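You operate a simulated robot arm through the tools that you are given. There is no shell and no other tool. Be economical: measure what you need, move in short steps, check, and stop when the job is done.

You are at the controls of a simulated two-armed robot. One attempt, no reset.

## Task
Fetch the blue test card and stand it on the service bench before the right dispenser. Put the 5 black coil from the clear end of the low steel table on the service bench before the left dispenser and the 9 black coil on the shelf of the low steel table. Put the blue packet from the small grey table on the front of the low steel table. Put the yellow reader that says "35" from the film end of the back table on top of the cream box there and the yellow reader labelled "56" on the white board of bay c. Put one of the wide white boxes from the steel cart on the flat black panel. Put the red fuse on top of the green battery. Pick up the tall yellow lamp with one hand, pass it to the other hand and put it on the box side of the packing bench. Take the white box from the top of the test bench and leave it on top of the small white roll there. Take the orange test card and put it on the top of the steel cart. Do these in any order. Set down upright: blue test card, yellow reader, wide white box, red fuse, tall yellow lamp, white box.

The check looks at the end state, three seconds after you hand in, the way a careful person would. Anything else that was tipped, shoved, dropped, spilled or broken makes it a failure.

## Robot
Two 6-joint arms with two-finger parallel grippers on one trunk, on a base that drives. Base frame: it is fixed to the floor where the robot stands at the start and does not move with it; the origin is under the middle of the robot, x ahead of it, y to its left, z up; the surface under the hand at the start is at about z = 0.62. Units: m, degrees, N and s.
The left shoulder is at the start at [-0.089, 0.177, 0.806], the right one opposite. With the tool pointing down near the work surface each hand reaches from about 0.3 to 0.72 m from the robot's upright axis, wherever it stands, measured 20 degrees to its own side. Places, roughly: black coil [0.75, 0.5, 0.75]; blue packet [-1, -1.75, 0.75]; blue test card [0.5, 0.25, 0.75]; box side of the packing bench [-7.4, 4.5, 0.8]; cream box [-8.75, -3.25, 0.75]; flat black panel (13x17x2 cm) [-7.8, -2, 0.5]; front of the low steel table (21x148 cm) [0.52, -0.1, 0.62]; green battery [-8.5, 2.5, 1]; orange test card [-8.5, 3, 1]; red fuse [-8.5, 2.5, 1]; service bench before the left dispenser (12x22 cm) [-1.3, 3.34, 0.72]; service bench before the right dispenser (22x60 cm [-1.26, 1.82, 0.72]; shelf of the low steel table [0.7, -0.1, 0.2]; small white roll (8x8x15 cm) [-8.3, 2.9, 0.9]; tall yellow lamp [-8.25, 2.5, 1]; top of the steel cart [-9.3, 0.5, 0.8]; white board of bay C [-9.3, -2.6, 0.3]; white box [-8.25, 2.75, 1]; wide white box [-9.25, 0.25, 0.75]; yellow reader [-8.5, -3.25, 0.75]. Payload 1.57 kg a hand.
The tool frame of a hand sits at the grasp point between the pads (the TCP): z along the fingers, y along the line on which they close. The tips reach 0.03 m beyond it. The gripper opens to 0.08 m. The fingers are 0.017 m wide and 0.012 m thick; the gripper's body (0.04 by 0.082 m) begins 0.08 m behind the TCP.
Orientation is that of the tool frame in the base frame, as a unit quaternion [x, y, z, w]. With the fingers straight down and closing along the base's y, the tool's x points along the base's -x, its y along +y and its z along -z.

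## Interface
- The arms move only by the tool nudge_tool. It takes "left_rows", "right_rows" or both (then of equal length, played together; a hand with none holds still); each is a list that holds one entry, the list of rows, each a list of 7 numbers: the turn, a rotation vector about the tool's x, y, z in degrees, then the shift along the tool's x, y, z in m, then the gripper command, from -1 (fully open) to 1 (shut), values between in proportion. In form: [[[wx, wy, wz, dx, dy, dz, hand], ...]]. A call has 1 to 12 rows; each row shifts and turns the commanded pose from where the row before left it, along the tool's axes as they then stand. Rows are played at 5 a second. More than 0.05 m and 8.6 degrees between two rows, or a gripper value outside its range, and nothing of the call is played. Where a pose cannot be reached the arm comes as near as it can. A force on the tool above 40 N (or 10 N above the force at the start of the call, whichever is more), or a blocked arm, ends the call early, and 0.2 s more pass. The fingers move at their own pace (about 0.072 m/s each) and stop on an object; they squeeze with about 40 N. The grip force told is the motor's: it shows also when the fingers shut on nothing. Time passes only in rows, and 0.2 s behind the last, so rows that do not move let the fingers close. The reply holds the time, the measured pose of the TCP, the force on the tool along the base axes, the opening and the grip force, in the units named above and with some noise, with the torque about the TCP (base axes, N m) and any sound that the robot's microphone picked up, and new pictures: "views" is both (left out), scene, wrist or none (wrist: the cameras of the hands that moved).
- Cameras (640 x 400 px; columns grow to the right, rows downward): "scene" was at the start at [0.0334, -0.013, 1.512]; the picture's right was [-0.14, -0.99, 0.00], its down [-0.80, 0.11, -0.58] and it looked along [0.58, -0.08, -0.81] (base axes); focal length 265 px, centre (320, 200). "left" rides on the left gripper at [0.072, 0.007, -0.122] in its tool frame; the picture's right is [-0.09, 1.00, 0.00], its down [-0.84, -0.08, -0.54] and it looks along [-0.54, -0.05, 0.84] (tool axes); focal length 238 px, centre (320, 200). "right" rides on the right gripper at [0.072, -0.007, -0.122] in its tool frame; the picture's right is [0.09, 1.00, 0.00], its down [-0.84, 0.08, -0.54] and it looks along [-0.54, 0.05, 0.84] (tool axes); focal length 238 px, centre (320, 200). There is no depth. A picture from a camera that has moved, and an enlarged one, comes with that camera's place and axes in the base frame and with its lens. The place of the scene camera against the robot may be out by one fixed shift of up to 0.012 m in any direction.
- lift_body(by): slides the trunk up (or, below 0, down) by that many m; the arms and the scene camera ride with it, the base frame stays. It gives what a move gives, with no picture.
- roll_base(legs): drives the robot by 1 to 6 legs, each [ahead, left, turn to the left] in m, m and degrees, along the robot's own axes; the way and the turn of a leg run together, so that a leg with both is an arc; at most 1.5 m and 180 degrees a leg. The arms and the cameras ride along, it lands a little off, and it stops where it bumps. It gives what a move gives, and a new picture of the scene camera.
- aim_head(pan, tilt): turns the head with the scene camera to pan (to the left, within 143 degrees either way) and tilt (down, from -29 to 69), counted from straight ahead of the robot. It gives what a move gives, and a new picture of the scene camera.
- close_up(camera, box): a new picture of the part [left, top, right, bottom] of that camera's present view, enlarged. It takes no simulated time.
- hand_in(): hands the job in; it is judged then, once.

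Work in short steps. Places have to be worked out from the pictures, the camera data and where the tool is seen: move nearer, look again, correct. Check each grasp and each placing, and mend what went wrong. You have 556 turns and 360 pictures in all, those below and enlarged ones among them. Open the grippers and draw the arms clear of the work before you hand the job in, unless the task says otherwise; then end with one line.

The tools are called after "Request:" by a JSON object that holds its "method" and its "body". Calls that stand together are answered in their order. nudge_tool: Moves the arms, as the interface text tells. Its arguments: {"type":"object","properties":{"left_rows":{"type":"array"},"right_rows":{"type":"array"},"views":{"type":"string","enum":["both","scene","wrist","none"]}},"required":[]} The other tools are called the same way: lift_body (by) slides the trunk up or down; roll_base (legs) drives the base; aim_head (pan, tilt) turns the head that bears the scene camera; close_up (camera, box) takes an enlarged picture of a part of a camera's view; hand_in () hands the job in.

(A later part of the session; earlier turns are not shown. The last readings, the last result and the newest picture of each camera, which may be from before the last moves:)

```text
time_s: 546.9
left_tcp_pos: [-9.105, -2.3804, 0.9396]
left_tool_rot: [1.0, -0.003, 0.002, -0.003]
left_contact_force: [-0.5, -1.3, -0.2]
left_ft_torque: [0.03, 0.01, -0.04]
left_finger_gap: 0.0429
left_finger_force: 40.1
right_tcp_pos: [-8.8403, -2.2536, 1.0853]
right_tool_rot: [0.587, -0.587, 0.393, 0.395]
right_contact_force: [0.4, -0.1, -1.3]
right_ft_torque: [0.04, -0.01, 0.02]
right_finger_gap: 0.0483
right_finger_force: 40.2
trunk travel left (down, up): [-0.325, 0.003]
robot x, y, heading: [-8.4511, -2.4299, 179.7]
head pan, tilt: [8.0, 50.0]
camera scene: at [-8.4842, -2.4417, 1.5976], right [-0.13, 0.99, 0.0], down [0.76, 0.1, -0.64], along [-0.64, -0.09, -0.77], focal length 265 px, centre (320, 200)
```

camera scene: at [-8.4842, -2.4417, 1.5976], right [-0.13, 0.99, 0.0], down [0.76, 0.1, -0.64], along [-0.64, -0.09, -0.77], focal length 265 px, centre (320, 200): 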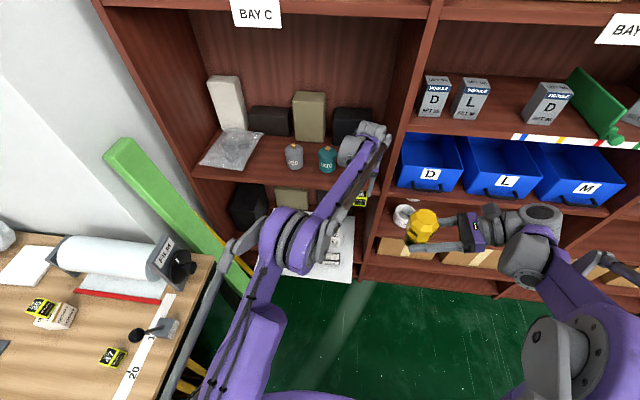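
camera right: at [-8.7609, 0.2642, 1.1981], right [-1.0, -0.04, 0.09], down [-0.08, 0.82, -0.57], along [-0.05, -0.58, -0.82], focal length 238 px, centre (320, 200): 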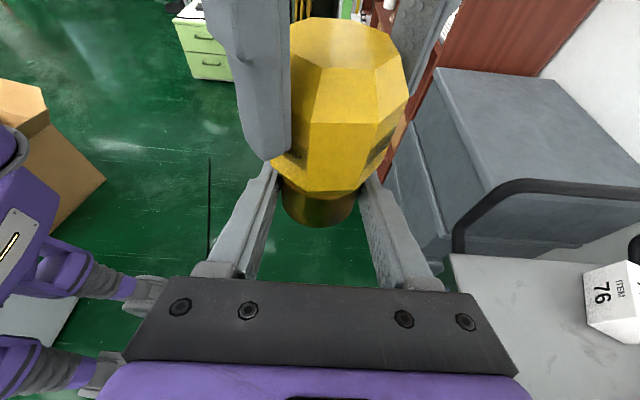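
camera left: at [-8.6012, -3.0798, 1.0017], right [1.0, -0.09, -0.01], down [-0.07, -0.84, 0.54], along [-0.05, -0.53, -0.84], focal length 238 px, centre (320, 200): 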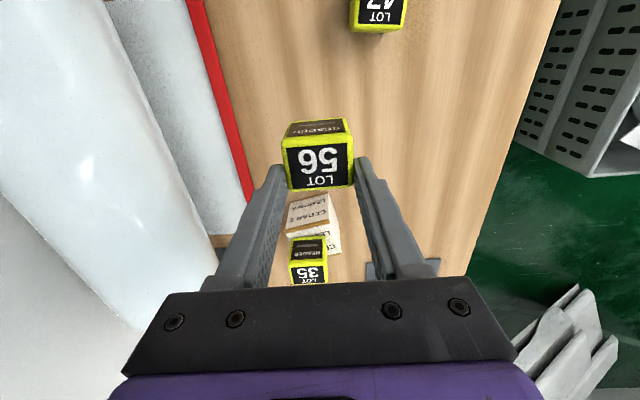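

I move the left hand over to y≈−2.61 in front of bay C, then lower the trunk.

Request:
{"method": "nudge_tool", "body": {"left_rows": [[[0, 0, 0, 0.005, 0.046, 0, 1], [0, 0, 0, 0.005, 0.046, 0, 1], [0, 0, 0, 0.005, 0.046, 0, 1], [0, 0, 0, 0.005, 0.046, 0, 1], [0, 0, 0, 0.005, 0.046, 0, 1]]], "views": "both"}}

```text
time_s: 548.1
left_tcp_pos: [-9.0824, -2.6115, 0.9381]
left_tool_rot: [1.0, -0.004, 0.003, -0.003]
left_contact_force: [-1.1, -0.9, -0.6]
left_ft_torque: [0.03, 0.02, 0.01]
left_finger_gap: 0.0431
left_finger_force: 40.2
right_tcp_pos: [-8.8416, -2.2521, 1.0861]
right_tool_rot: [-0.586, 0.587, -0.392, -0.396]
right_contact_force: [0.8, -0.3, -1.6]
right_ft_torque: [0.02, -0.01, -0.01]
right_finger_gap: 0.0482
right_finger_force: 39.9
trunk travel left (down, up): [-0.325, 0.003]
robot x, y, heading: [-8.4557, -2.4295, 180.0]
head pan, tilt: [8.0, 50.0]
camera scene: at [-8.4841, -2.4431, 1.5976], right [-0.13, 0.99, 0.0], down [0.76, 0.1, -0.64], along [-0.64, -0.09, -0.77], focal length 265 px, centre (320, 200)
camera left: at [-9.0125, -2.6204, 1.0605], right [-0.1, -0.99, -0.01], down [-0.84, 0.08, 0.54], along [-0.53, 0.06, -0.84], focal length 238 px, centre (320, 200)
```

scene: 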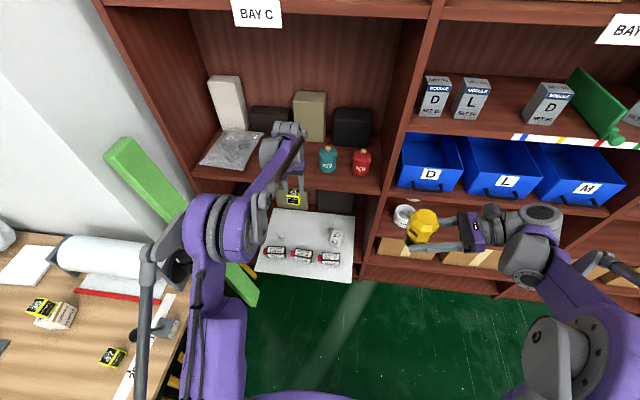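
left: 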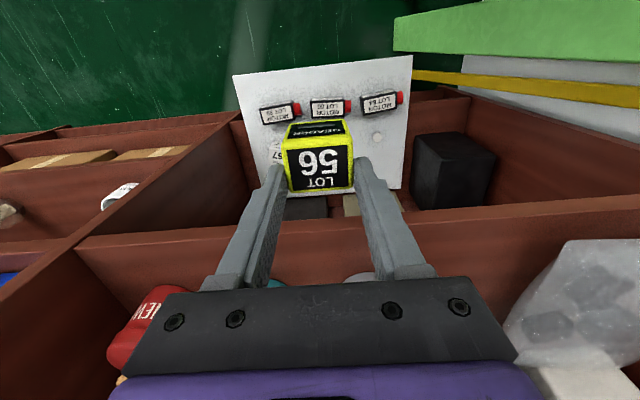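

The strip in front of the motors is ~9 cm wide; I shift 2.5 cm deeper and lower the trunk fully.

Request:
{"method": "nudge_tool", "body": {"left_rows": [[[0, 0, 0, -0.025, 0, 0, 1], [0, 0, 0, 0, 0, 0, 1]]], "views": "none"}}

Request:
{"method": "lift_body", "body": {"by": -0.32}}

Request:
{"method": "nudge_tool", "body": {"left_rows": [[[0, 0, 0, 0, 0, 0.04, 1], [0, 0, 0, 0, 0, 0.04, 1], [0, 0, 0, 0, 0, 0.04, 1]]], "views": "both"}}

```text
time_s: 548.7
left_tcp_pos: [-9.1078, -2.6101, 0.94]
left_tool_rot: [1.0, -0.004, 0.003, -0.003]
left_contact_force: [-0.3, 0.4, -0.8]
left_ft_torque: [-0.03, 0.01, -0.03]
left_finger_gap: 0.0431
left_finger_force: 40.4
right_tcp_pos: [-8.8402, -2.2514, 1.0861]
right_tool_rot: [0.587, -0.587, 0.393, 0.395]
right_contact_force: [0.3, -0.8, -1.6]
right_ft_torque: [-0.02, -0.03, -0.01]
right_finger_gap: 0.0483
right_finger_force: 39.9
trunk travel left (down, up): [-0.325, 0.003]
robot x, y, heading: [-8.4565, -2.4272, 179.6]
head pan, tilt: [8.0, 50.0]
```

```text
time_s: 551.9
left_tcp_pos: [-9.1068, -2.6106, 0.6176]
left_tool_rot: [1.0, -0.003, 0.003, -0.003]
left_contact_force: [-0.8, -0.3, -1.3]
left_ft_torque: [0.01, 0.01, 0.0]
left_finger_gap: 0.0428
left_finger_force: 40.3
right_tcp_pos: [-8.8411, -2.2526, 0.7653]
right_tool_rot: [-0.587, 0.588, -0.392, -0.396]
right_contact_force: [0.2, 0.9, -2.8]
right_ft_torque: [0.03, 0.03, 0.01]
right_finger_gap: 0.0483
right_finger_force: 40.2
trunk travel left (down, up): [-0.005, 0.323]
robot x, y, heading: [-8.4544, -2.4312, 179.9]
head pan, tilt: [8.0, 50.0]
```

```text
time_s: 552.7
left_tcp_pos: [-9.1054, -2.6084, 0.4982]
left_tool_rot: [1.0, -0.003, 0.003, -0.002]
left_contact_force: [-0.4, -2.0, -0.9]
left_ft_torque: [0.01, 0.02, 0.0]
left_finger_gap: 0.043
left_finger_force: 39.6
right_tcp_pos: [-8.8407, -2.2524, 0.7647]
right_tool_rot: [-0.587, 0.587, -0.392, -0.395]
right_contact_force: [-1.0, -0.5, -1.6]
right_ft_torque: [0.02, -0.05, 0.0]
right_finger_gap: 0.0483
right_finger_force: 39.8
trunk travel left (down, up): [-0.005, 0.323]
robot x, y, heading: [-8.456, -2.4251, 179.9]
head pan, tilt: [8.0, 50.0]
camera scene: at [-8.5369, -2.4416, 1.27], right [-0.13, 0.99, 0.0], down [0.76, 0.1, -0.64], along [-0.64, -0.09, -0.77], focal length 265 px, centre (320, 200)
camera left: at [-9.0354, -2.6182, 0.621], right [-0.1, -0.99, -0.01], down [-0.84, 0.08, 0.54], along [-0.53, 0.06, -0.84], focal length 238 px, centre (320, 200)
```

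scene: 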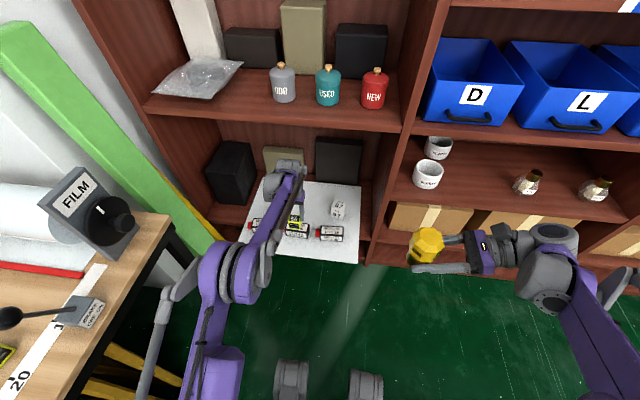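
left: 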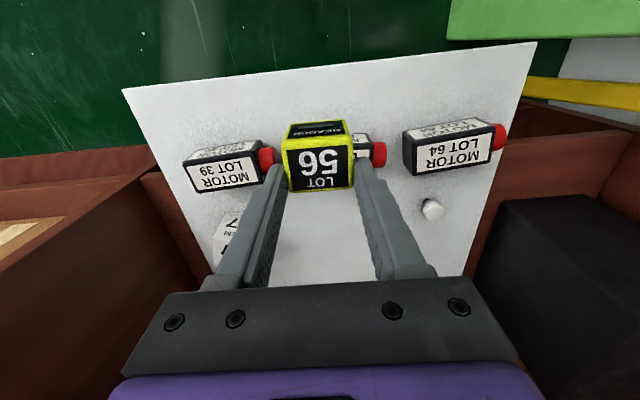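

Reader will land mid-strip. Lower 0.12, then feel.

Request:
{"method": "nudge_tool", "body": {"left_rows": [[[0, 0, 0, 0, 0, 0.04, 1], [0, 0, 0, 0, 0, 0.04, 1], [0, 0, 0, 0, 0, 0.03, 1], [0, 0, 0, 0, 0, 0, 1]]], "views": "both"}}

```text
time_s: 553.7
left_tcp_pos: [-9.1042, -2.6089, 0.3884]
left_tool_rot: [1.0, -0.003, 0.003, -0.004]
left_contact_force: [0.0, -0.8, -1.4]
left_ft_torque: [0.02, 0.01, 0.01]
left_finger_gap: 0.0428
left_finger_force: 40.0
right_tcp_pos: [-8.8412, -2.2521, 0.7658]
right_tool_rot: [-0.587, 0.588, -0.392, -0.395]
right_contact_force: [-1.3, 0.5, -1.4]
right_ft_torque: [0.03, 0.03, 0.0]
right_finger_gap: 0.0484
right_finger_force: 39.4
trunk travel left (down, up): [-0.005, 0.323]
robot x, y, heading: [-8.4546, -2.4268, 179.6]
head pan, tilt: [8.0, 50.0]
camera scene: at [-8.5366, -2.4415, 1.27], right [-0.13, 0.99, 0.0], down [0.76, 0.1, -0.64], along [-0.64, -0.09, -0.77], focal length 265 px, centre (320, 200)
camera left: at [-9.0337, -2.6174, 0.5111], right [-0.1, -0.99, -0.01], down [-0.84, 0.08, 0.54], along [-0.53, 0.06, -0.84], focal length 238 px, centre (320, 200)
```

scene: 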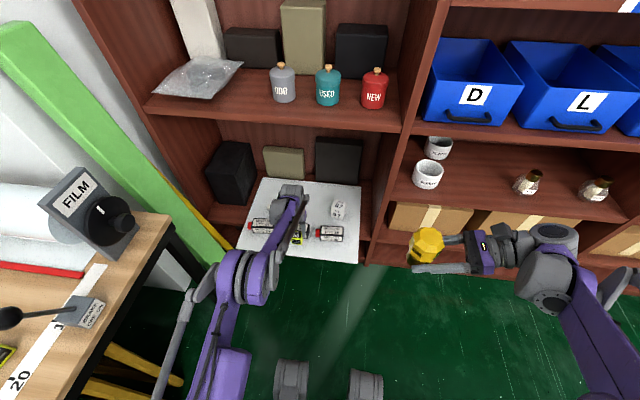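
left: 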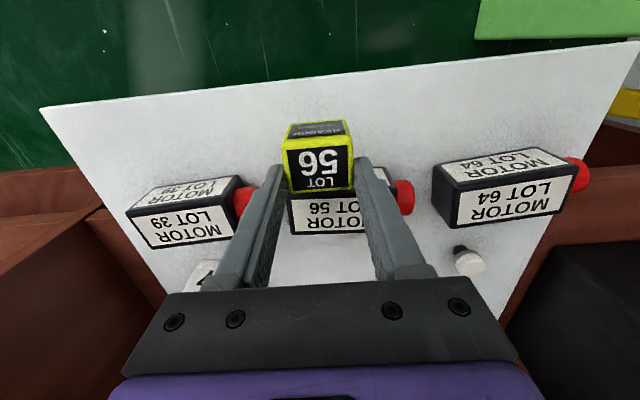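

Fingers would graze the motor; I shift 1.1 cm outward and lower a little, then check.

Request:
{"method": "nudge_tool", "body": {"left_rows": [[[0, 0, 0, 0.011, 0, 0, 1], [0, 0, 0, 0, 0, 0.015, 1], [0, 0, 0, 0, 0, 0, 1]]], "views": "wrist"}}

```text
time_s: 554.5
left_tcp_pos: [-9.0941, -2.6092, 0.3722]
left_tool_rot: [1.0, -0.003, 0.003, -0.002]
left_contact_force: [0.5, -0.2, 0.3]
left_ft_torque: [0.02, -0.01, -0.01]
left_finger_gap: 0.0431
left_finger_force: 40.2
right_tcp_pos: [-8.8407, -2.2523, 0.765]
right_tool_rot: [-0.587, 0.588, -0.392, -0.395]
right_contact_force: [0.0, 0.2, -1.8]
right_ft_torque: [0.01, -0.04, 0.0]
right_finger_gap: 0.0483
right_finger_force: 39.7
trunk travel left (down, up): [-0.005, 0.323]
robot x, y, heading: [-8.4501, -2.427, 179.6]
head pan, tilt: [8.0, 50.0]
camera left: at [-9.0237, -2.6177, 0.4965], right [-0.1, -0.99, -0.01], down [-0.84, 0.08, 0.54], along [-0.53, 0.06, -0.84], focal length 238 px, centre (320, 200)
```

left: 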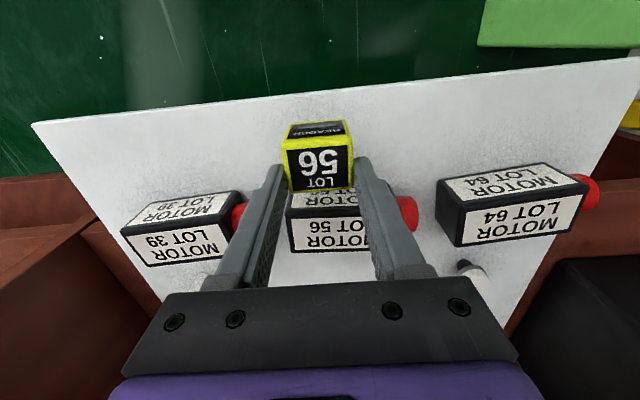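

Board z≈0.284, edge x≈−9.052; clearances good. Lower 0.033 then feel.

Request:
{"method": "nudge_tool", "body": {"left_rows": [[[0, 0, 0, 0, 0, 0.015, 1], [0, 0, 0, 0, 0, 0.015, 1], [0, 0, 0, 0, 0, 0, 1]]], "views": "none"}}

Request:
{"method": "nudge_tool", "body": {"left_rows": [[[0, 0, 0, 0, 0, 0.0025, 1], [0, 0, 0, 0, 0, 0.0025, 1]]], "views": "none"}}

Request:
{"method": "nudge_tool", "body": {"left_rows": [[[0, 0, 0, 0, 0, 0.002, 1], [0, 0, 0, 0, 0, 0.002, 1]]], "views": "none"}}

```text
time_s: 555.3
left_tcp_pos: [-9.0942, -2.6089, 0.3433]
left_tool_rot: [1.0, -0.003, 0.002, -0.003]
left_contact_force: [-0.3, 0.8, 5.4]
left_ft_torque: [-0.13, -0.08, -0.04]
left_finger_gap: 0.0429
left_finger_force: 40.3
right_tcp_pos: [-8.8401, -2.2527, 0.7649]
right_tool_rot: [0.587, -0.587, 0.392, 0.395]
right_contact_force: [0.8, 0.0, -2.1]
right_ft_torque: [0.01, 0.0, -0.01]
right_finger_gap: 0.0486
right_finger_force: 40.0
trunk travel left (down, up): [-0.005, 0.323]
robot x, y, heading: [-8.4518, -2.4273, 179.7]
head pan, tilt: [8.0, 50.0]
```

```text
time_s: 555.9
left_tcp_pos: [-9.0948, -2.6087, 0.3407]
left_tool_rot: [1.0, -0.004, 0.002, -0.002]
left_contact_force: [-3.5, 1.0, 28.8]
left_ft_torque: [-0.09, 0.08, 0.01]
left_finger_gap: 0.0433
left_finger_force: 39.4
right_tcp_pos: [-8.8401, -2.2523, 0.767]
right_tool_rot: [0.587, -0.587, 0.392, 0.397]
right_contact_force: [0.2, 0.5, -0.7]
right_ft_torque: [0.03, 0.03, -0.01]
right_finger_gap: 0.0483
right_finger_force: 39.5
trunk travel left (down, up): [-0.005, 0.323]
robot x, y, heading: [-8.4537, -2.4257, 179.6]
head pan, tilt: [8.0, 50.0]
```

```text
time_s: 556.5
left_tcp_pos: [-9.0956, -2.6093, 0.336]
left_tool_rot: [1.0, -0.004, 0.001, -0.003]
left_contact_force: [-2.4, 1.7, 28.4]
left_ft_torque: [-0.1, 0.1, 0.01]
left_finger_gap: 0.0435
left_finger_force: 40.1
right_tcp_pos: [-8.8403, -2.2517, 0.767]
right_tool_rot: [0.587, -0.586, 0.393, 0.397]
right_contact_force: [-0.1, 0.8, -1.1]
right_ft_torque: [0.03, -0.05, 0.01]
right_finger_gap: 0.0484
right_finger_force: 40.0
trunk travel left (down, up): [-0.005, 0.323]
robot x, y, heading: [-8.4518, -2.4289, 179.7]
head pan, tilt: [8.0, 50.0]
```

Contact. Relieve, open and rise.

Request:
{"method": "nudge_tool", "body": {"left_rows": [[[0, 0, 0, 0, 0, -0.002, 1], [0, 0, 0, 0, 0, 0, 0.5], [0, 0, 0, 0, 0, 0, -0.4], [0, 0, 0, 0, 0, 0, -0.4], [0, 0, 0, 0, 0, -0.02, -0.4], [0, 0, 0, 0, 0, -0.04, -0.4], [0, 0, 0, 0, 0, -0.04, -0.4], [0, 0, 0, 0, 0, -0.04, -0.4]]], "views": "wrist"}}

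```text
time_s: 558.3
left_tcp_pos: [-9.0957, -2.609, 0.4775]
left_tool_rot: [1.0, -0.004, 0.003, -0.003]
left_contact_force: [0.0, -0.3, 0.0]
left_ft_torque: [0.0, 0.0, 0.01]
left_finger_gap: 0.0563
left_finger_force: 0.1
right_tcp_pos: [-8.8412, -2.2519, 0.7665]
right_tool_rot: [-0.587, 0.588, -0.392, -0.396]
right_contact_force: [0.4, 0.6, -1.4]
right_ft_torque: [0.03, -0.05, -0.02]
right_finger_gap: 0.0483
right_finger_force: 40.3
trunk travel left (down, up): [-0.005, 0.323]
robot x, y, heading: [-8.4523, -2.4293, 179.5]
head pan, tilt: [8.0, 50.0]
camera left: at [-9.0243, -2.6181, 0.6003], right [-0.1, -0.99, -0.01], down [-0.84, 0.08, 0.54], along [-0.53, 0.06, -0.84], focal length 238 px, centre (320, 200)
```

left: 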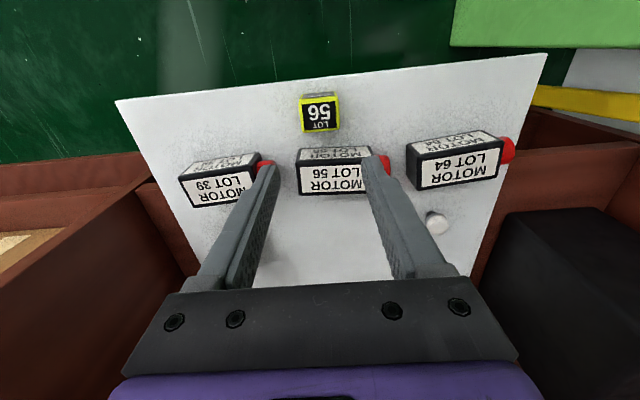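

Reader 56 stands on the board. I raise the hand, then the trunk, and retract the left hand.

Request:
{"method": "nudge_tool", "body": {"left_rows": [[[0, 0, 0, 0, 0, -0.04, -1], [0, 0, 0, 0, 0, -0.04, -1], [0, 0, 0, 0, 0, -0.04, -1]]], "views": "none"}}

Request:
{"method": "lift_body", "body": {"by": 0.32}}

Request:
{"method": "nudge_tool", "body": {"left_rows": [[[0, 0, 0, 0.03, 0, -0.03, -1], [0, 0, 0, 0.03, 0, -0.03, -1], [0, 0, 0, 0.03, 0, -0.03, -1], [0, 0, 0, 0.03, 0, -0.03, -1]]], "views": "none"}}

```text
time_s: 559.1
left_tcp_pos: [-9.0945, -2.611, 0.5986]
left_tool_rot: [1.0, -0.004, 0.003, -0.003]
left_contact_force: [0.2, -0.3, 0.4]
left_ft_torque: [-0.01, -0.01, -0.01]
left_finger_gap: 0.0798
left_finger_force: 0.1
right_tcp_pos: [-8.8405, -2.2528, 0.7653]
right_tool_rot: [0.588, -0.587, 0.392, 0.395]
right_contact_force: [-0.4, -0.2, -2.8]
right_ft_torque: [0.03, -0.01, -0.02]
right_finger_gap: 0.0482
right_finger_force: 39.2
trunk travel left (down, up): [-0.005, 0.323]
robot x, y, heading: [-8.4501, -2.4275, 179.7]
head pan, tilt: [8.0, 50.0]
```

```text
time_s: 562.2
left_tcp_pos: [-9.0967, -2.6107, 0.9164]
left_tool_rot: [1.0, -0.004, 0.002, -0.003]
left_contact_force: [0.1, 0.0, 0.2]
left_ft_torque: [-0.03, 0.0, -0.01]
left_finger_gap: 0.08
left_finger_force: 0.1
right_tcp_pos: [-8.8409, -2.2531, 1.0853]
right_tool_rot: [-0.587, 0.587, -0.392, -0.395]
right_contact_force: [-0.6, 0.4, -2.3]
right_ft_torque: [-0.02, -0.03, -0.03]
right_finger_gap: 0.0484
right_finger_force: 39.9
trunk travel left (down, up): [-0.325, 0.003]
robot x, y, heading: [-8.4509, -2.4329, 179.8]
head pan, tilt: [8.0, 50.0]
```

```text
time_s: 563.2
left_tcp_pos: [-8.9742, -2.6118, 1.0389]
left_tool_rot: [1.0, -0.004, 0.002, -0.003]
left_contact_force: [0.2, 0.2, -0.5]
left_ft_torque: [-0.01, 0.02, 0.0]
left_finger_gap: 0.0799
left_finger_force: 0.0
right_tcp_pos: [-8.8387, -2.2525, 1.0854]
right_tool_rot: [-0.587, 0.587, -0.392, -0.396]
right_contact_force: [0.3, 0.1, -1.1]
right_ft_torque: [0.01, 0.03, -0.03]
right_finger_gap: 0.0482
right_finger_force: 40.2
trunk travel left (down, up): [-0.325, 0.003]
robot x, y, heading: [-8.4517, -2.425, 179.6]
head pan, tilt: [8.0, 50.0]
```

Now drive back north along x≈−8.3.

Request:
{"method": "roll_base", "body": {"legs": [[0, -1.0, 0], [-0.15, -1.35, 0], [0, -1.4, 0]]}}

Request:
{"method": "roll_base", "body": {"legs": [[-0.2, -0.4, 0], [0, 0, -90], [0, -0.7, 0], [0, -0.75, 0]]}}

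```text
time_s: 596.1
left_tcp_pos: [-8.8351, 1.1346, 1.0367]
left_tool_rot: [1.0, 0.006, 0.002, -0.003]
left_contact_force: [0.3, 0.3, 1.7]
left_ft_torque: [0.01, 0.0, 0.0]
left_finger_gap: 0.0798
left_finger_force: 0.0
right_tcp_pos: [-8.7067, 1.4965, 1.0853]
right_tool_rot: [0.592, -0.581, 0.396, 0.392]
right_contact_force: [0.1, 0.5, -2.5]
right_ft_torque: [0.01, 0.0, 0.01]
right_finger_gap: 0.0483
right_finger_force: 40.2
trunk travel left (down, up): [-0.325, 0.003]
robot x, y, heading: [-8.3126, 1.3267, -179.0]
head pan, tilt: [8.0, 50.0]
camera scene: at [-8.346, 1.314, 1.5976], right [-0.15, 0.99, 0.0], down [0.76, 0.12, -0.64], along [-0.64, -0.1, -0.77], focal length 265 px, centre (320, 200)
```

scene: 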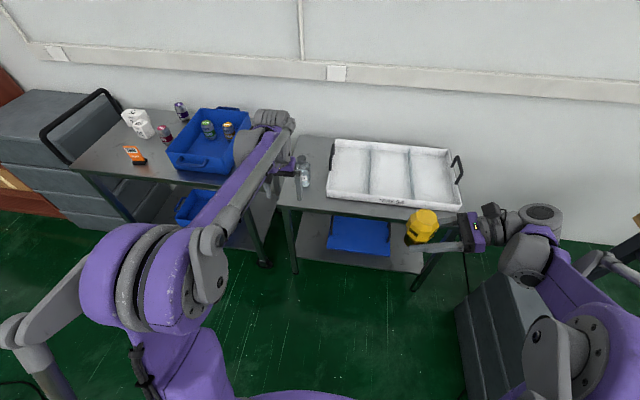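

```text
time_s: 616.7
left_tcp_pos: [-6.8731, 2.2797, 1.0382]
left_tool_rot: [0.715, -0.7, 0.004, 0.0]
left_contact_force: [-0.6, 0.4, -0.2]
left_ft_torque: [-0.07, -0.01, -0.01]
left_finger_gap: 0.0802
left_finger_force: 0.0
right_tcp_pos: [-6.5117, 2.1542, 1.0861]
right_tool_rot: [-0.012, 0.83, -0.006, -0.557]
right_contact_force: [0.2, 0.0, -1.2]
right_ft_torque: [-0.02, 0.0, 0.0]
right_finger_gap: 0.048
right_finger_force: 40.1
trunk travel left (down, up): [-0.325, 0.003]
robot x, y, heading: [-6.6752, 1.7605, 91.3]
head pan, tilt: [8.0, 50.0]
camera scene: at [-6.686, 1.7912, 1.5976], right [0.99, 0.16, 0.0], down [0.12, -0.76, -0.64], along [-0.1, 0.63, -0.77], focal length 265 px, centre (320, 200)
```

scene: 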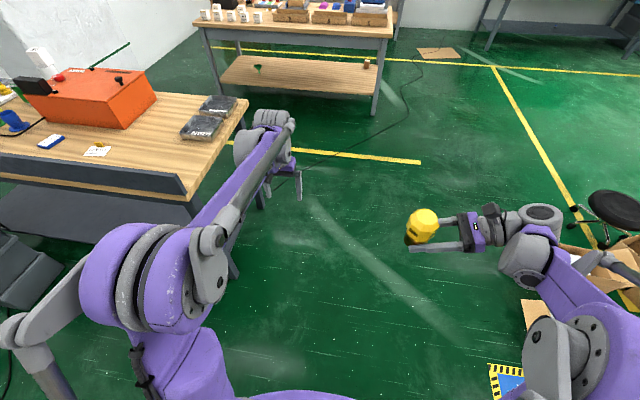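

Drive north to the packing bench and look.

Request:
{"method": "roll_base", "body": {"legs": [[1.0, 0, -1.3], [0.75, 0.1, 0]]}}

Request:
{"method": "aim_head", "body": {"pan": 25, "tilt": 30}}

```text
time_s: 625.5
left_tcp_pos: [-6.9589, 4.0229, 1.0375]
left_tool_rot: [-0.703, 0.711, -0.004, -0.001]
left_contact_force: [-0.3, 0.1, -0.2]
left_ft_torque: [-0.04, 0.02, 0.0]
left_finger_gap: 0.0801
left_finger_force: 0.0
right_tcp_pos: [-6.6002, 3.8866, 1.0852]
right_tool_rot: [0.001, 0.831, 0.003, -0.556]
right_contact_force: [0.1, 1.1, -3.1]
right_ft_torque: [-0.02, -0.01, 0.0]
right_finger_gap: 0.0483
right_finger_force: 39.6
trunk travel left (down, up): [-0.325, 0.003]
robot x, y, heading: [-6.7783, 3.4999, 89.5]
head pan, tilt: [8.0, 50.0]
camera scene: at [-6.7862, 3.5297, 1.5975], right [0.99, 0.13, 0.0], down [0.1, -0.76, -0.64], along [-0.08, 0.64, -0.77], focal length 265 px, centre (320, 200)
```

scene: 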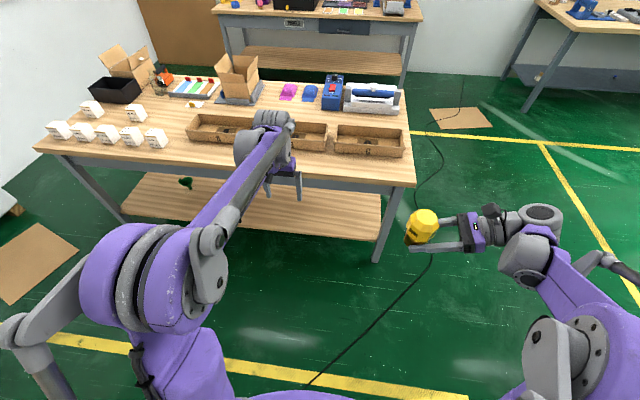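

```text
time_s: 626.4
left_tcp_pos: [-6.9595, 4.0232, 1.0369]
left_tool_rot: [-0.703, 0.711, -0.004, 0.0]
left_contact_force: [-0.5, 0.0, -0.5]
left_ft_torque: [0.03, 0.0, 0.01]
left_finger_gap: 0.08
left_finger_force: 0.1
right_tcp_pos: [-6.6006, 3.8871, 1.0862]
right_tool_rot: [0.001, 0.83, 0.002, -0.557]
right_contact_force: [0.2, 0.3, -0.6]
right_ft_torque: [0.0, -0.04, 0.0]
right_finger_gap: 0.0482
right_finger_force: 39.8
trunk travel left (down, up): [-0.325, 0.003]
robot x, y, heading: [-6.7774, 3.4997, 89.6]
head pan, tilt: [25.0, 30.0]
camera scene: at [-6.8136, 3.536, 1.6271], right [0.91, 0.41, 0.0], down [0.21, -0.46, -0.87], along [-0.36, 0.79, -0.5], focal length 265 px, centre (320, 200)
```

scene: 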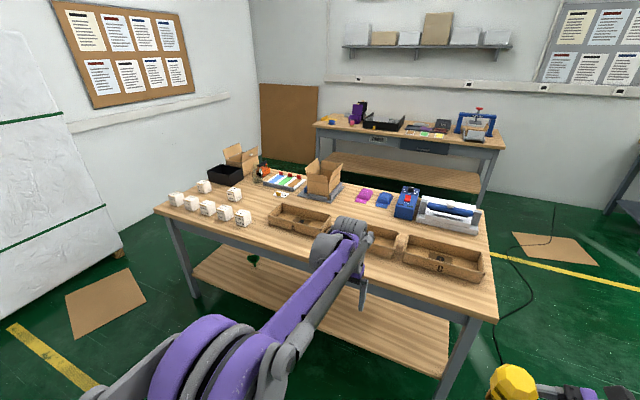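

The bench front strip (“box side”) is y≈4.36–4.5; free spot in front of tray A near x≈−7.4. I strafe west and approach.

Request:
{"method": "roll_base", "body": {"legs": [[0, 0.8, 0.5], [0.42, 0, 0]]}}

Request:
{"method": "aim_head", "body": {"pan": -10, "tilt": 48}}

```text
time_s: 635.9
left_tcp_pos: [-7.7584, 4.4454, 1.0369]
left_tool_rot: [-0.706, 0.709, -0.004, 0.0]
left_contact_force: [0.1, -0.7, -0.5]
left_ft_torque: [0.01, -0.02, 0.02]
left_finger_gap: 0.0802
left_finger_force: 0.1
right_tcp_pos: [-7.3986, 4.3096, 1.0854]
right_tool_rot: [0.0, 0.831, 0.002, -0.557]
right_contact_force: [-0.3, 0.0, -1.6]
right_ft_torque: [0.0, -0.01, -0.03]
right_finger_gap: 0.0481
right_finger_force: 39.6
trunk travel left (down, up): [-0.325, 0.003]
robot x, y, heading: [-7.5773, 3.9185, 90.0]
head pan, tilt: [25.0, 30.0]
camera scene: at [-7.6112, 3.9578, 1.627], right [0.91, 0.42, 0.0], down [0.21, -0.45, -0.87], along [-0.36, 0.79, -0.5], focal length 265 px, centre (320, 200)
```

scene: 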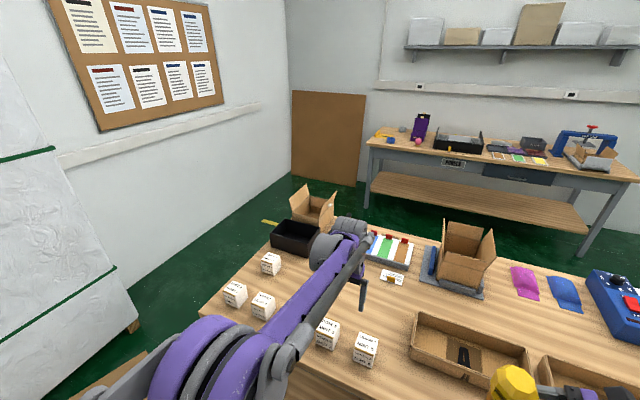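

```text
time_s: 637.0
left_tcp_pos: [-7.7587, 4.4438, 1.0371]
left_tool_rot: [-0.705, 0.709, -0.004, 0.0]
left_contact_force: [0.6, 0.2, 0.7]
left_ft_torque: [0.01, 0.0, 0.02]
left_finger_gap: 0.0799
left_finger_force: 0.0
right_tcp_pos: [-7.3997, 4.3091, 1.0852]
right_tool_rot: [-0.001, 0.83, 0.001, -0.557]
right_contact_force: [-0.8, 0.1, -2.5]
right_ft_torque: [0.03, 0.0, -0.01]
right_finger_gap: 0.0483
right_finger_force: 40.5
trunk travel left (down, up): [-0.325, 0.003]
robot x, y, heading: [-7.5751, 3.9246, 89.7]
head pan, tilt: [-10.0, 48.0]
camera scene: at [-7.5594, 3.9536, 1.6003], right [0.98, -0.18, 0.0], down [-0.13, -0.73, -0.67], along [0.12, 0.66, -0.74], focal length 265 px, centre (320, 200)
```

scene: 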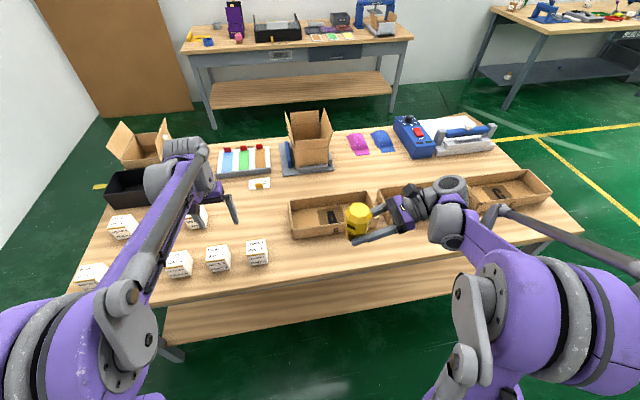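

Strip y≈4.335–4.489; target (−7.41, 4.41). Forward 0.1, then lower the right hand 0.2 and look.

Request:
{"method": "roll_base", "body": {"legs": [[0.1, 0, 0.2]]}}

Request:
{"method": "nudge_tool", "body": {"right_rows": [[[0, 0, 0, -0.0371, 0, 0.015, 1], [0, 0, 0, -0.0371, 0, 0.015, 1], [0, 0, 0, -0.0371, 0, 0.015, 1], [0, 0, 0, -0.0371, 0, 0.015, 1], [0, 0, 0, -0.0371, 0, 0.015, 1]]], "views": "both"}}

```text
time_s: 638.1
left_tcp_pos: [-7.7606, 4.542, 1.0366]
left_tool_rot: [-0.707, 0.708, -0.003, 0.0]
left_contact_force: [0.6, 0.2, 0.3]
left_ft_torque: [0.02, -0.01, 0.01]
left_finger_gap: 0.0801
left_finger_force: 0.0
right_tcp_pos: [-7.4004, 4.4083, 1.0862]
right_tool_rot: [-0.001, 0.831, 0.001, -0.557]
right_contact_force: [0.4, 0.2, -1.7]
right_ft_torque: [0.0, 0.03, 0.03]
right_finger_gap: 0.0483
right_finger_force: 39.7
trunk travel left (down, up): [-0.325, 0.003]
robot x, y, heading: [-7.5747, 4.0216, 89.9]
head pan, tilt: [-10.0, 48.0]
camera scene: at [-7.5593, 4.051, 1.6], right [0.98, -0.17, 0.0], down [-0.13, -0.73, -0.67], along [0.12, 0.66, -0.74], focal length 265 px, centre (320, 200)
```

scene: 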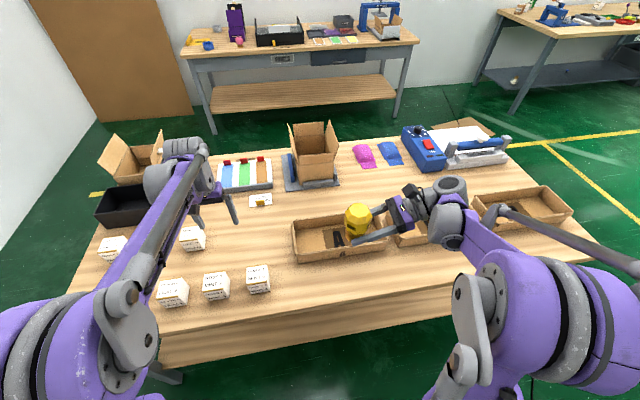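

```text
time_s: 639.3
left_tcp_pos: [-7.7607, 4.5433, 1.0374]
left_tool_rot: [-0.706, 0.708, -0.003, 0.0]
left_contact_force: [0.3, -0.2, -0.4]
left_ft_torque: [-0.03, 0.01, -0.01]
left_finger_gap: 0.0801
left_finger_force: 0.1
right_tcp_pos: [-7.4004, 4.4098, 0.8847]
right_tool_rot: [-0.002, 0.83, 0.001, -0.558]
right_contact_force: [0.1, 0.1, -1.4]
right_ft_torque: [0.01, 0.01, 0.04]
right_finger_gap: 0.0483
right_finger_force: 40.0
trunk travel left (down, up): [-0.325, 0.003]
robot x, y, heading: [-7.5734, 4.0203, 90.1]
head pan, tilt: [-10.0, 48.0]
camera scene: at [-7.5587, 4.0527, 1.6003], right [0.98, -0.17, 0.0], down [-0.13, -0.73, -0.67], along [0.12, 0.66, -0.74], focal length 265 px, centre (320, 200)
camera right: at [-7.3141, 4.4033, 0.9977], right [-0.04, 1.0, 0.09], down [0.82, 0.08, -0.57], along [-0.57, 0.05, -0.82], focal length 238 px, centre (320, 200)
```

scene: 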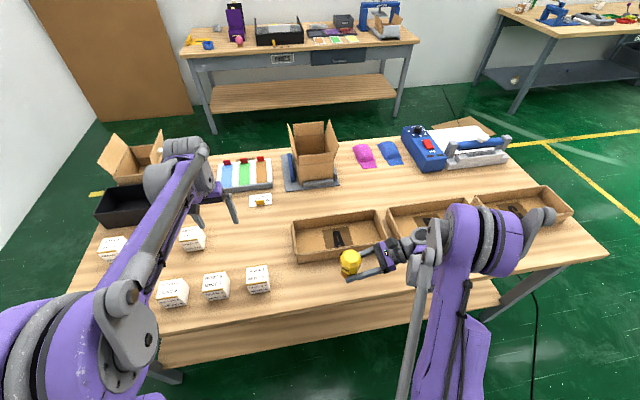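
right: 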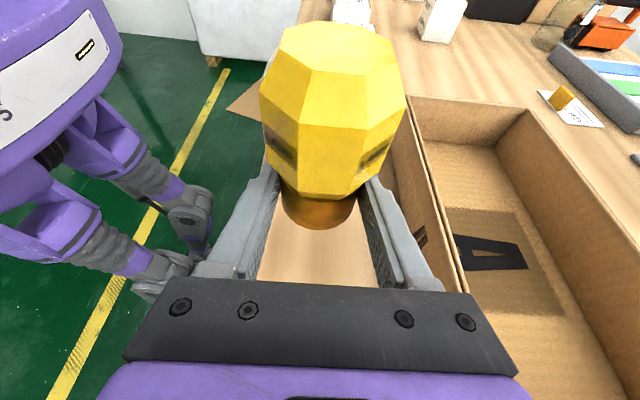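

Lamp is between the edge (y≈4.36) and tray A (y≈4.507). I shift 1.5 cm inward and lower 0.06.

Request:
{"method": "nudge_tool", "body": {"right_rows": [[[0, 0, 0, 0, 0.015, 0, 1], [0, 0, 0, -0.0185, 0, 0.0075, 1], [0, 0, 0, -0.0185, 0, 0.0075, 1], [0, 0, 0, -0.0185, 0, 0.0075, 1], [0, 0, 0, 0, 0, 0, 1]]], "views": "scene"}}

Request:
{"method": "close_up", "body": {"camera": "scene", "box": [290, 200, 450, 310]}}

```text
time_s: 640.5
left_tcp_pos: [-7.7612, 4.5414, 1.0377]
left_tool_rot: [-0.706, 0.708, -0.004, -0.001]
left_contact_force: [-0.6, -0.3, 0.4]
left_ft_torque: [-0.02, 0.0, 0.0]
left_finger_gap: 0.0799
left_finger_force: 0.0
right_tcp_pos: [-7.4019, 4.4239, 0.826]
right_tool_rot: [-0.002, 0.831, 0.0, -0.557]
right_contact_force: [-0.5, 0.0, -1.5]
right_ft_torque: [0.01, 0.0, 0.03]
right_finger_gap: 0.0483
right_finger_force: 40.0
trunk travel left (down, up): [-0.325, 0.003]
robot x, y, heading: [-7.5749, 4.02, 90.1]
head pan, tilt: [-10.0, 48.0]
camera scene: at [-7.5595, 4.0516, 1.6003], right [0.98, -0.17, 0.0], down [-0.13, -0.73, -0.67], along [0.12, 0.66, -0.74], focal length 265 px, centre (320, 200)
```

scene: 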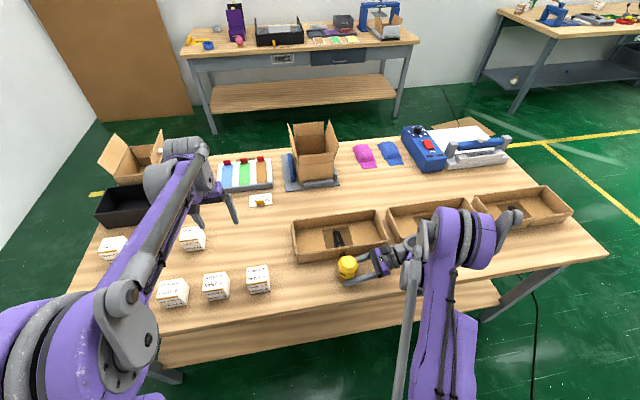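

```text
3.64 times, centred on (370, 255) of scene
camera zoom: at [-7.5595, 4.0516, 1.6003], right [0.98, -0.17, 0.0], down [-0.13, -0.73, -0.67], along [0.12, 0.66, -0.74], focal length 964 px, centre (138, 0)
```

zoom: 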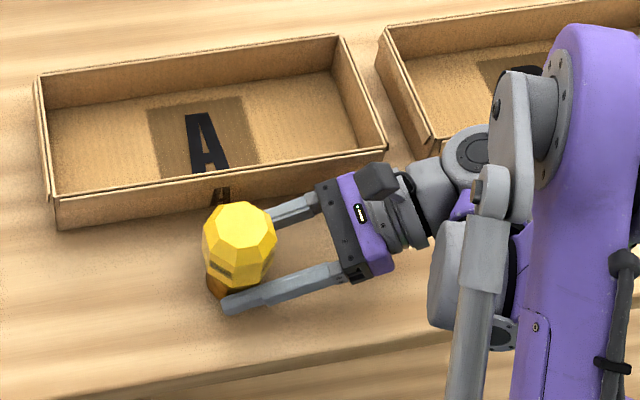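

Near the surface. Feel for contact in small steps.

Request:
{"method": "nudge_tool", "body": {"right_rows": [[[0, 0, 0, -0.0074, 0, 0.003, 1], [0, 0, 0, -0.0056, 0, 0.0022, 1], [0, 0, 0, 0, 0, 0, 1]]], "views": "none"}}

Request:
{"method": "nudge_tool", "body": {"right_rows": [[[0, 0, 0, -0.0023, 0, 0.001, 1], [0, 0, 0, -0.0023, 0, 0.001, 1]]], "views": "none"}}

Request:
{"method": "nudge_tool", "body": {"right_rows": [[[0, 0, 0, -0.0019, 0, 0.0008, 1], [0, 0, 0, -0.0019, 0, 0.0008, 1]]], "views": "none"}}

```text
time_s: 641.1
left_tcp_pos: [-7.7608, 4.5423, 1.0379]
left_tool_rot: [-0.707, 0.708, -0.003, 0.0]
left_contact_force: [0.6, 0.6, 0.2]
left_ft_torque: [0.04, -0.02, 0.02]
left_finger_gap: 0.0799
left_finger_force: 0.0
right_tcp_pos: [-7.4004, 4.4245, 0.819]
right_tool_rot: [-0.003, 0.827, 0.003, -0.562]
right_contact_force: [3.0, 2.7, 23.2]
right_ft_torque: [-0.04, -0.4, 0.11]
right_finger_gap: 0.0482
right_finger_force: 39.6
trunk travel left (down, up): [-0.325, 0.003]
robot x, y, heading: [-7.5733, 4.0174, 90.2]
head pan, tilt: [-10.0, 48.0]
stopped in row 2 (right hand): the force on the tool passed its limit at 51 N (the readings are from after the stop); the commanded pose is now the measured one
```

```text
time_s: 641.5
left_tcp_pos: [-7.7612, 4.5418, 1.0369]
left_tool_rot: [-0.706, 0.708, -0.004, 0.001]
left_contact_force: [0.1, 0.1, 0.5]
left_ft_torque: [-0.01, 0.01, -0.01]
left_finger_gap: 0.08
left_finger_force: 0.1
right_tcp_pos: [-7.4007, 4.425, 0.8191]
right_tool_rot: [-0.003, 0.824, 0.003, -0.566]
right_contact_force: [2.9, 1.9, 19.4]
right_ft_torque: [-0.07, -0.33, 0.09]
right_finger_gap: 0.0483
right_finger_force: 40.4
trunk travel left (down, up): [-0.325, 0.003]
robot x, y, heading: [-7.5747, 4.0194, 89.9]
head pan, tilt: [-10.0, 48.0]
stopped in row 1 (right hand): the force on the tool passed its limit at 45 N (the readings are from after the stop); the commanded pose is now the measured one
```

```text
time_s: 641.9
left_tcp_pos: [-7.7591, 4.5421, 1.0374]
left_tool_rot: [-0.706, 0.708, -0.003, 0.001]
left_contact_force: [-0.9, 0.8, 0.4]
left_ft_torque: [0.01, 0.02, 0.0]
left_finger_gap: 0.0802
left_finger_force: 0.0
right_tcp_pos: [-7.4006, 4.424, 0.818]
right_tool_rot: [-0.004, 0.823, 0.003, -0.568]
right_contact_force: [3.4, 1.4, 19.6]
right_ft_torque: [-0.1, -0.38, 0.09]
right_finger_gap: 0.0483
right_finger_force: 39.8
trunk travel left (down, up): [-0.325, 0.003]
robot x, y, heading: [-7.5746, 4.0213, 90.0]
head pan, tilt: [-10.0, 48.0]
stopped in row 2 (right hand): the force on the tool passed its limit at 44 N (the readings are from after the stop); the commanded pose is now the measured one
```

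Contact at ~0.819 with a 1.5° yield. I raise 3 mm, restore the pitch, then touch down lightly.

Request:
{"method": "nudge_tool", "body": {"right_rows": [[[0, -1.5, 0, 0.003, 0, -0.0012, 1], [0, 0, 0, 0, 0, 0, 1], [0, 0, 0, 0, 0, 0, 1]]], "views": "wrist"}}

Request:
{"method": "close_up", "body": {"camera": "scene", "box": [310, 230, 410, 300]}}

```text
time_s: 642.7
left_tcp_pos: [-7.7604, 4.5415, 1.0372]
left_tool_rot: [-0.706, 0.708, -0.004, 0.0]
left_contact_force: [0.7, -0.7, -0.3]
left_ft_torque: [-0.02, -0.01, 0.01]
left_finger_gap: 0.0803
left_finger_force: 0.1
right_tcp_pos: [-7.4014, 4.4254, 0.8209]
right_tool_rot: [-0.002, 0.832, 0.004, -0.555]
right_contact_force: [0.9, 0.1, -2.0]
right_ft_torque: [0.01, -0.03, -0.01]
right_finger_gap: 0.0481
right_finger_force: 40.3
trunk travel left (down, up): [-0.325, 0.003]
robot x, y, heading: [-7.5763, 4.0212, 90.0]
head pan, tilt: [-10.0, 48.0]
camera right: at [-7.3146, 4.4178, 0.9343], right [-0.04, 0.99, 0.09], down [0.82, 0.08, -0.56], along [-0.57, 0.06, -0.82], focal length 238 px, centre (320, 200)
```

right: 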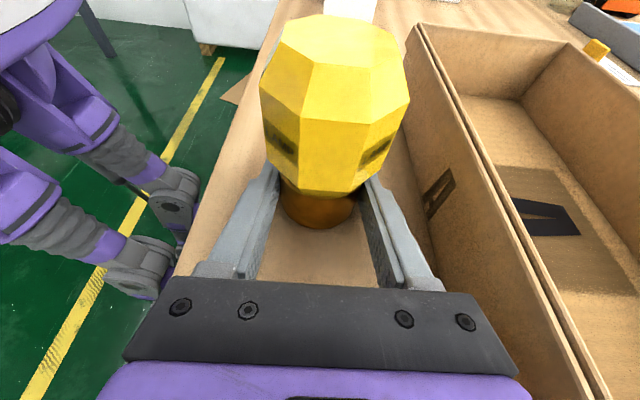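

```text
5.71 times, centred on (360, 265) of scene
camera zoom: at [-7.5591, 4.052, 1.6003], right [0.98, -0.17, 0.0], down [-0.13, -0.73, -0.67], along [0.12, 0.66, -0.74], focal length 1515 px, centre (91, -171)
```

zoom: 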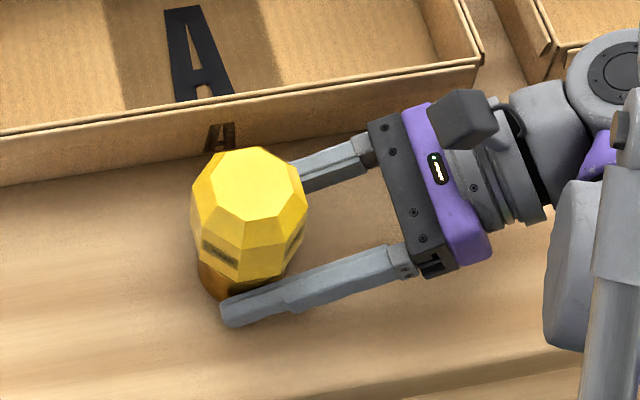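

Lower 1.5 mm and release, then withdraw along the tool axis.

Request:
{"method": "nudge_tool", "body": {"right_rows": [[[0, 0, 0, -0.0014, 0, 0.0006, 1], [0, 0, 0, 0, 0, 0, 0.6], [0, 0, 0, 0, 0, 0, -0.2], [0, 0, 0, 0, 0, 0, -0.8], [0, 0, 0, 0, 0, 0, -0.8], [0, 0, 0, 0, 0, -0.03, -0.8], [0, 0, 0, 0, 0, -0.04, -0.8], [0, 0, 0, 0, 0, -0.04, -0.8]]], "views": "wrist"}}

```text
time_s: 644.5
left_tcp_pos: [-7.7605, 4.5429, 1.0379]
left_tool_rot: [-0.707, 0.707, -0.004, -0.001]
left_contact_force: [0.2, -0.2, -0.8]
left_ft_torque: [-0.02, -0.02, 0.0]
left_finger_gap: 0.0803
left_finger_force: 0.0
right_tcp_pos: [-7.3372, 4.4496, 0.8589]
right_tool_rot: [0.001, 0.834, 0.009, -0.552]
right_contact_force: [-0.4, 0.4, -0.2]
right_ft_torque: [0.01, 0.0, -0.01]
right_finger_gap: 0.0722
right_finger_force: 0.1
right hand out of reach, approached as far as the arm can: row 7, 8
trunk travel left (down, up): [-0.325, 0.003]
robot x, y, heading: [-7.5742, 4.0179, 90.1]
head pan, tilt: [-10.0, 48.0]
camera right: at [-7.2522, 4.4403, 0.9737], right [-0.02, 0.99, 0.1], down [0.83, 0.08, -0.56], along [-0.56, 0.07, -0.82], focal length 238 px, centre (320, 200)
```

right: 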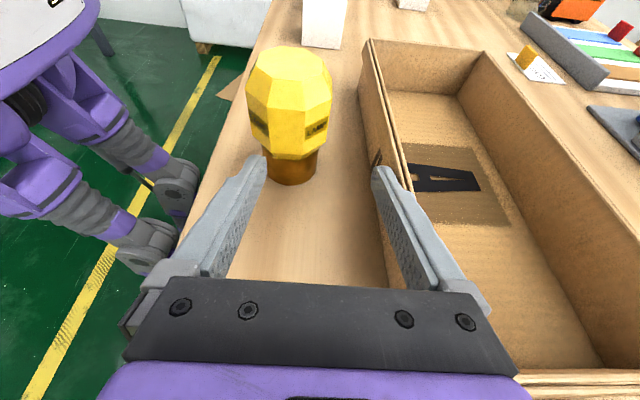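

The lamp stands. I raise the right hand up and slightly away.

Request:
{"method": "nudge_tool", "body": {"right_rows": [[[0, 0, 0, 0.0284, 0, -0.0187, -1], [0, 0, 0, 0.0284, 0, -0.0187, -1], [0, 0, 0, 0.0284, 0, -0.0187, -1], [0, 0, 0, 0.0284, 0, -0.0187, -1]]], "views": "both"}}

Request:
{"method": "close_up", "body": {"camera": "scene", "box": [290, 200, 420, 300]}}

```text
time_s: 645.5
left_tcp_pos: [-7.7615, 4.543, 1.0377]
left_tool_rot: [-0.706, 0.708, -0.004, 0.0]
left_contact_force: [-0.7, 0.1, -0.1]
left_ft_torque: [0.02, 0.01, 0.01]
left_finger_gap: 0.0801
left_finger_force: 0.0
right_tcp_pos: [-7.3402, 4.463, 0.992]
right_tool_rot: [-0.001, 0.832, 0.006, -0.554]
right_contact_force: [0.3, 0.3, -0.8]
right_ft_torque: [0.01, 0.02, 0.03]
right_finger_gap: 0.0801
right_finger_force: 0.0
right hand out of reach, approached as far as the arm can: row 1, 2, 3, 4
trunk travel left (down, up): [-0.325, 0.003]
robot x, y, heading: [-7.5762, 4.0239, 90.1]
head pan, tilt: [-10.0, 48.0]
camera scene: at [-7.5596, 4.0514, 1.6004], right [0.98, -0.17, 0.0], down [-0.13, -0.73, -0.67], along [0.12, 0.66, -0.74], focal length 265 px, centre (320, 200)
camera right: at [-7.2552, 4.4548, 1.1053], right [-0.03, 0.99, 0.1], down [0.82, 0.08, -0.56], along [-0.57, 0.06, -0.82], focal length 238 px, centre (320, 200)
```

scene: 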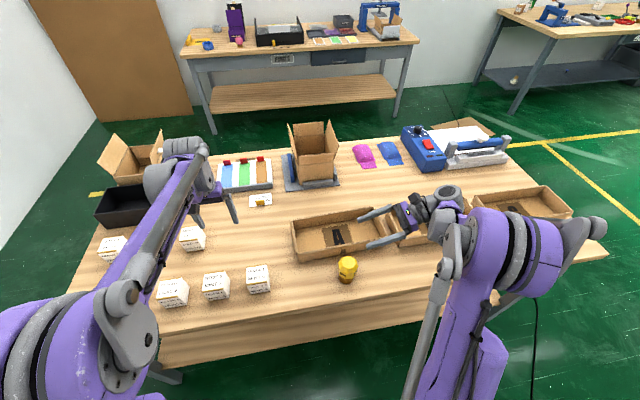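
right: 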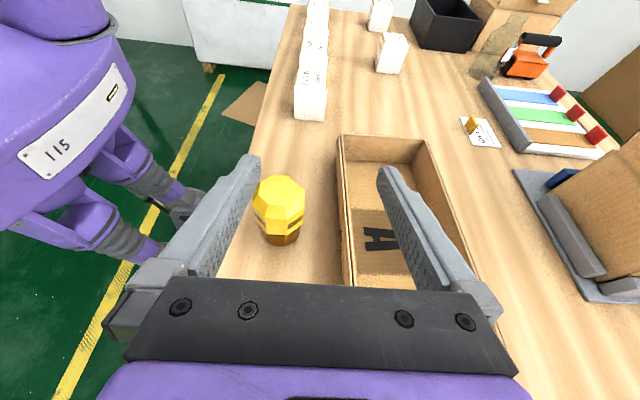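

```text
4.00 times, centred on (355, 250) of scene
camera zoom: at [-7.5596, 4.0514, 1.6004], right [0.98, -0.17, 0.0], down [-0.13, -0.73, -0.67], along [0.12, 0.66, -0.74], focal length 1060 px, centre (180, 0)
```

zoom: 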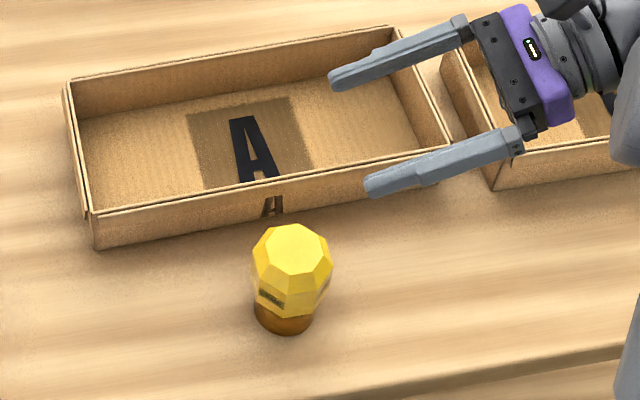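

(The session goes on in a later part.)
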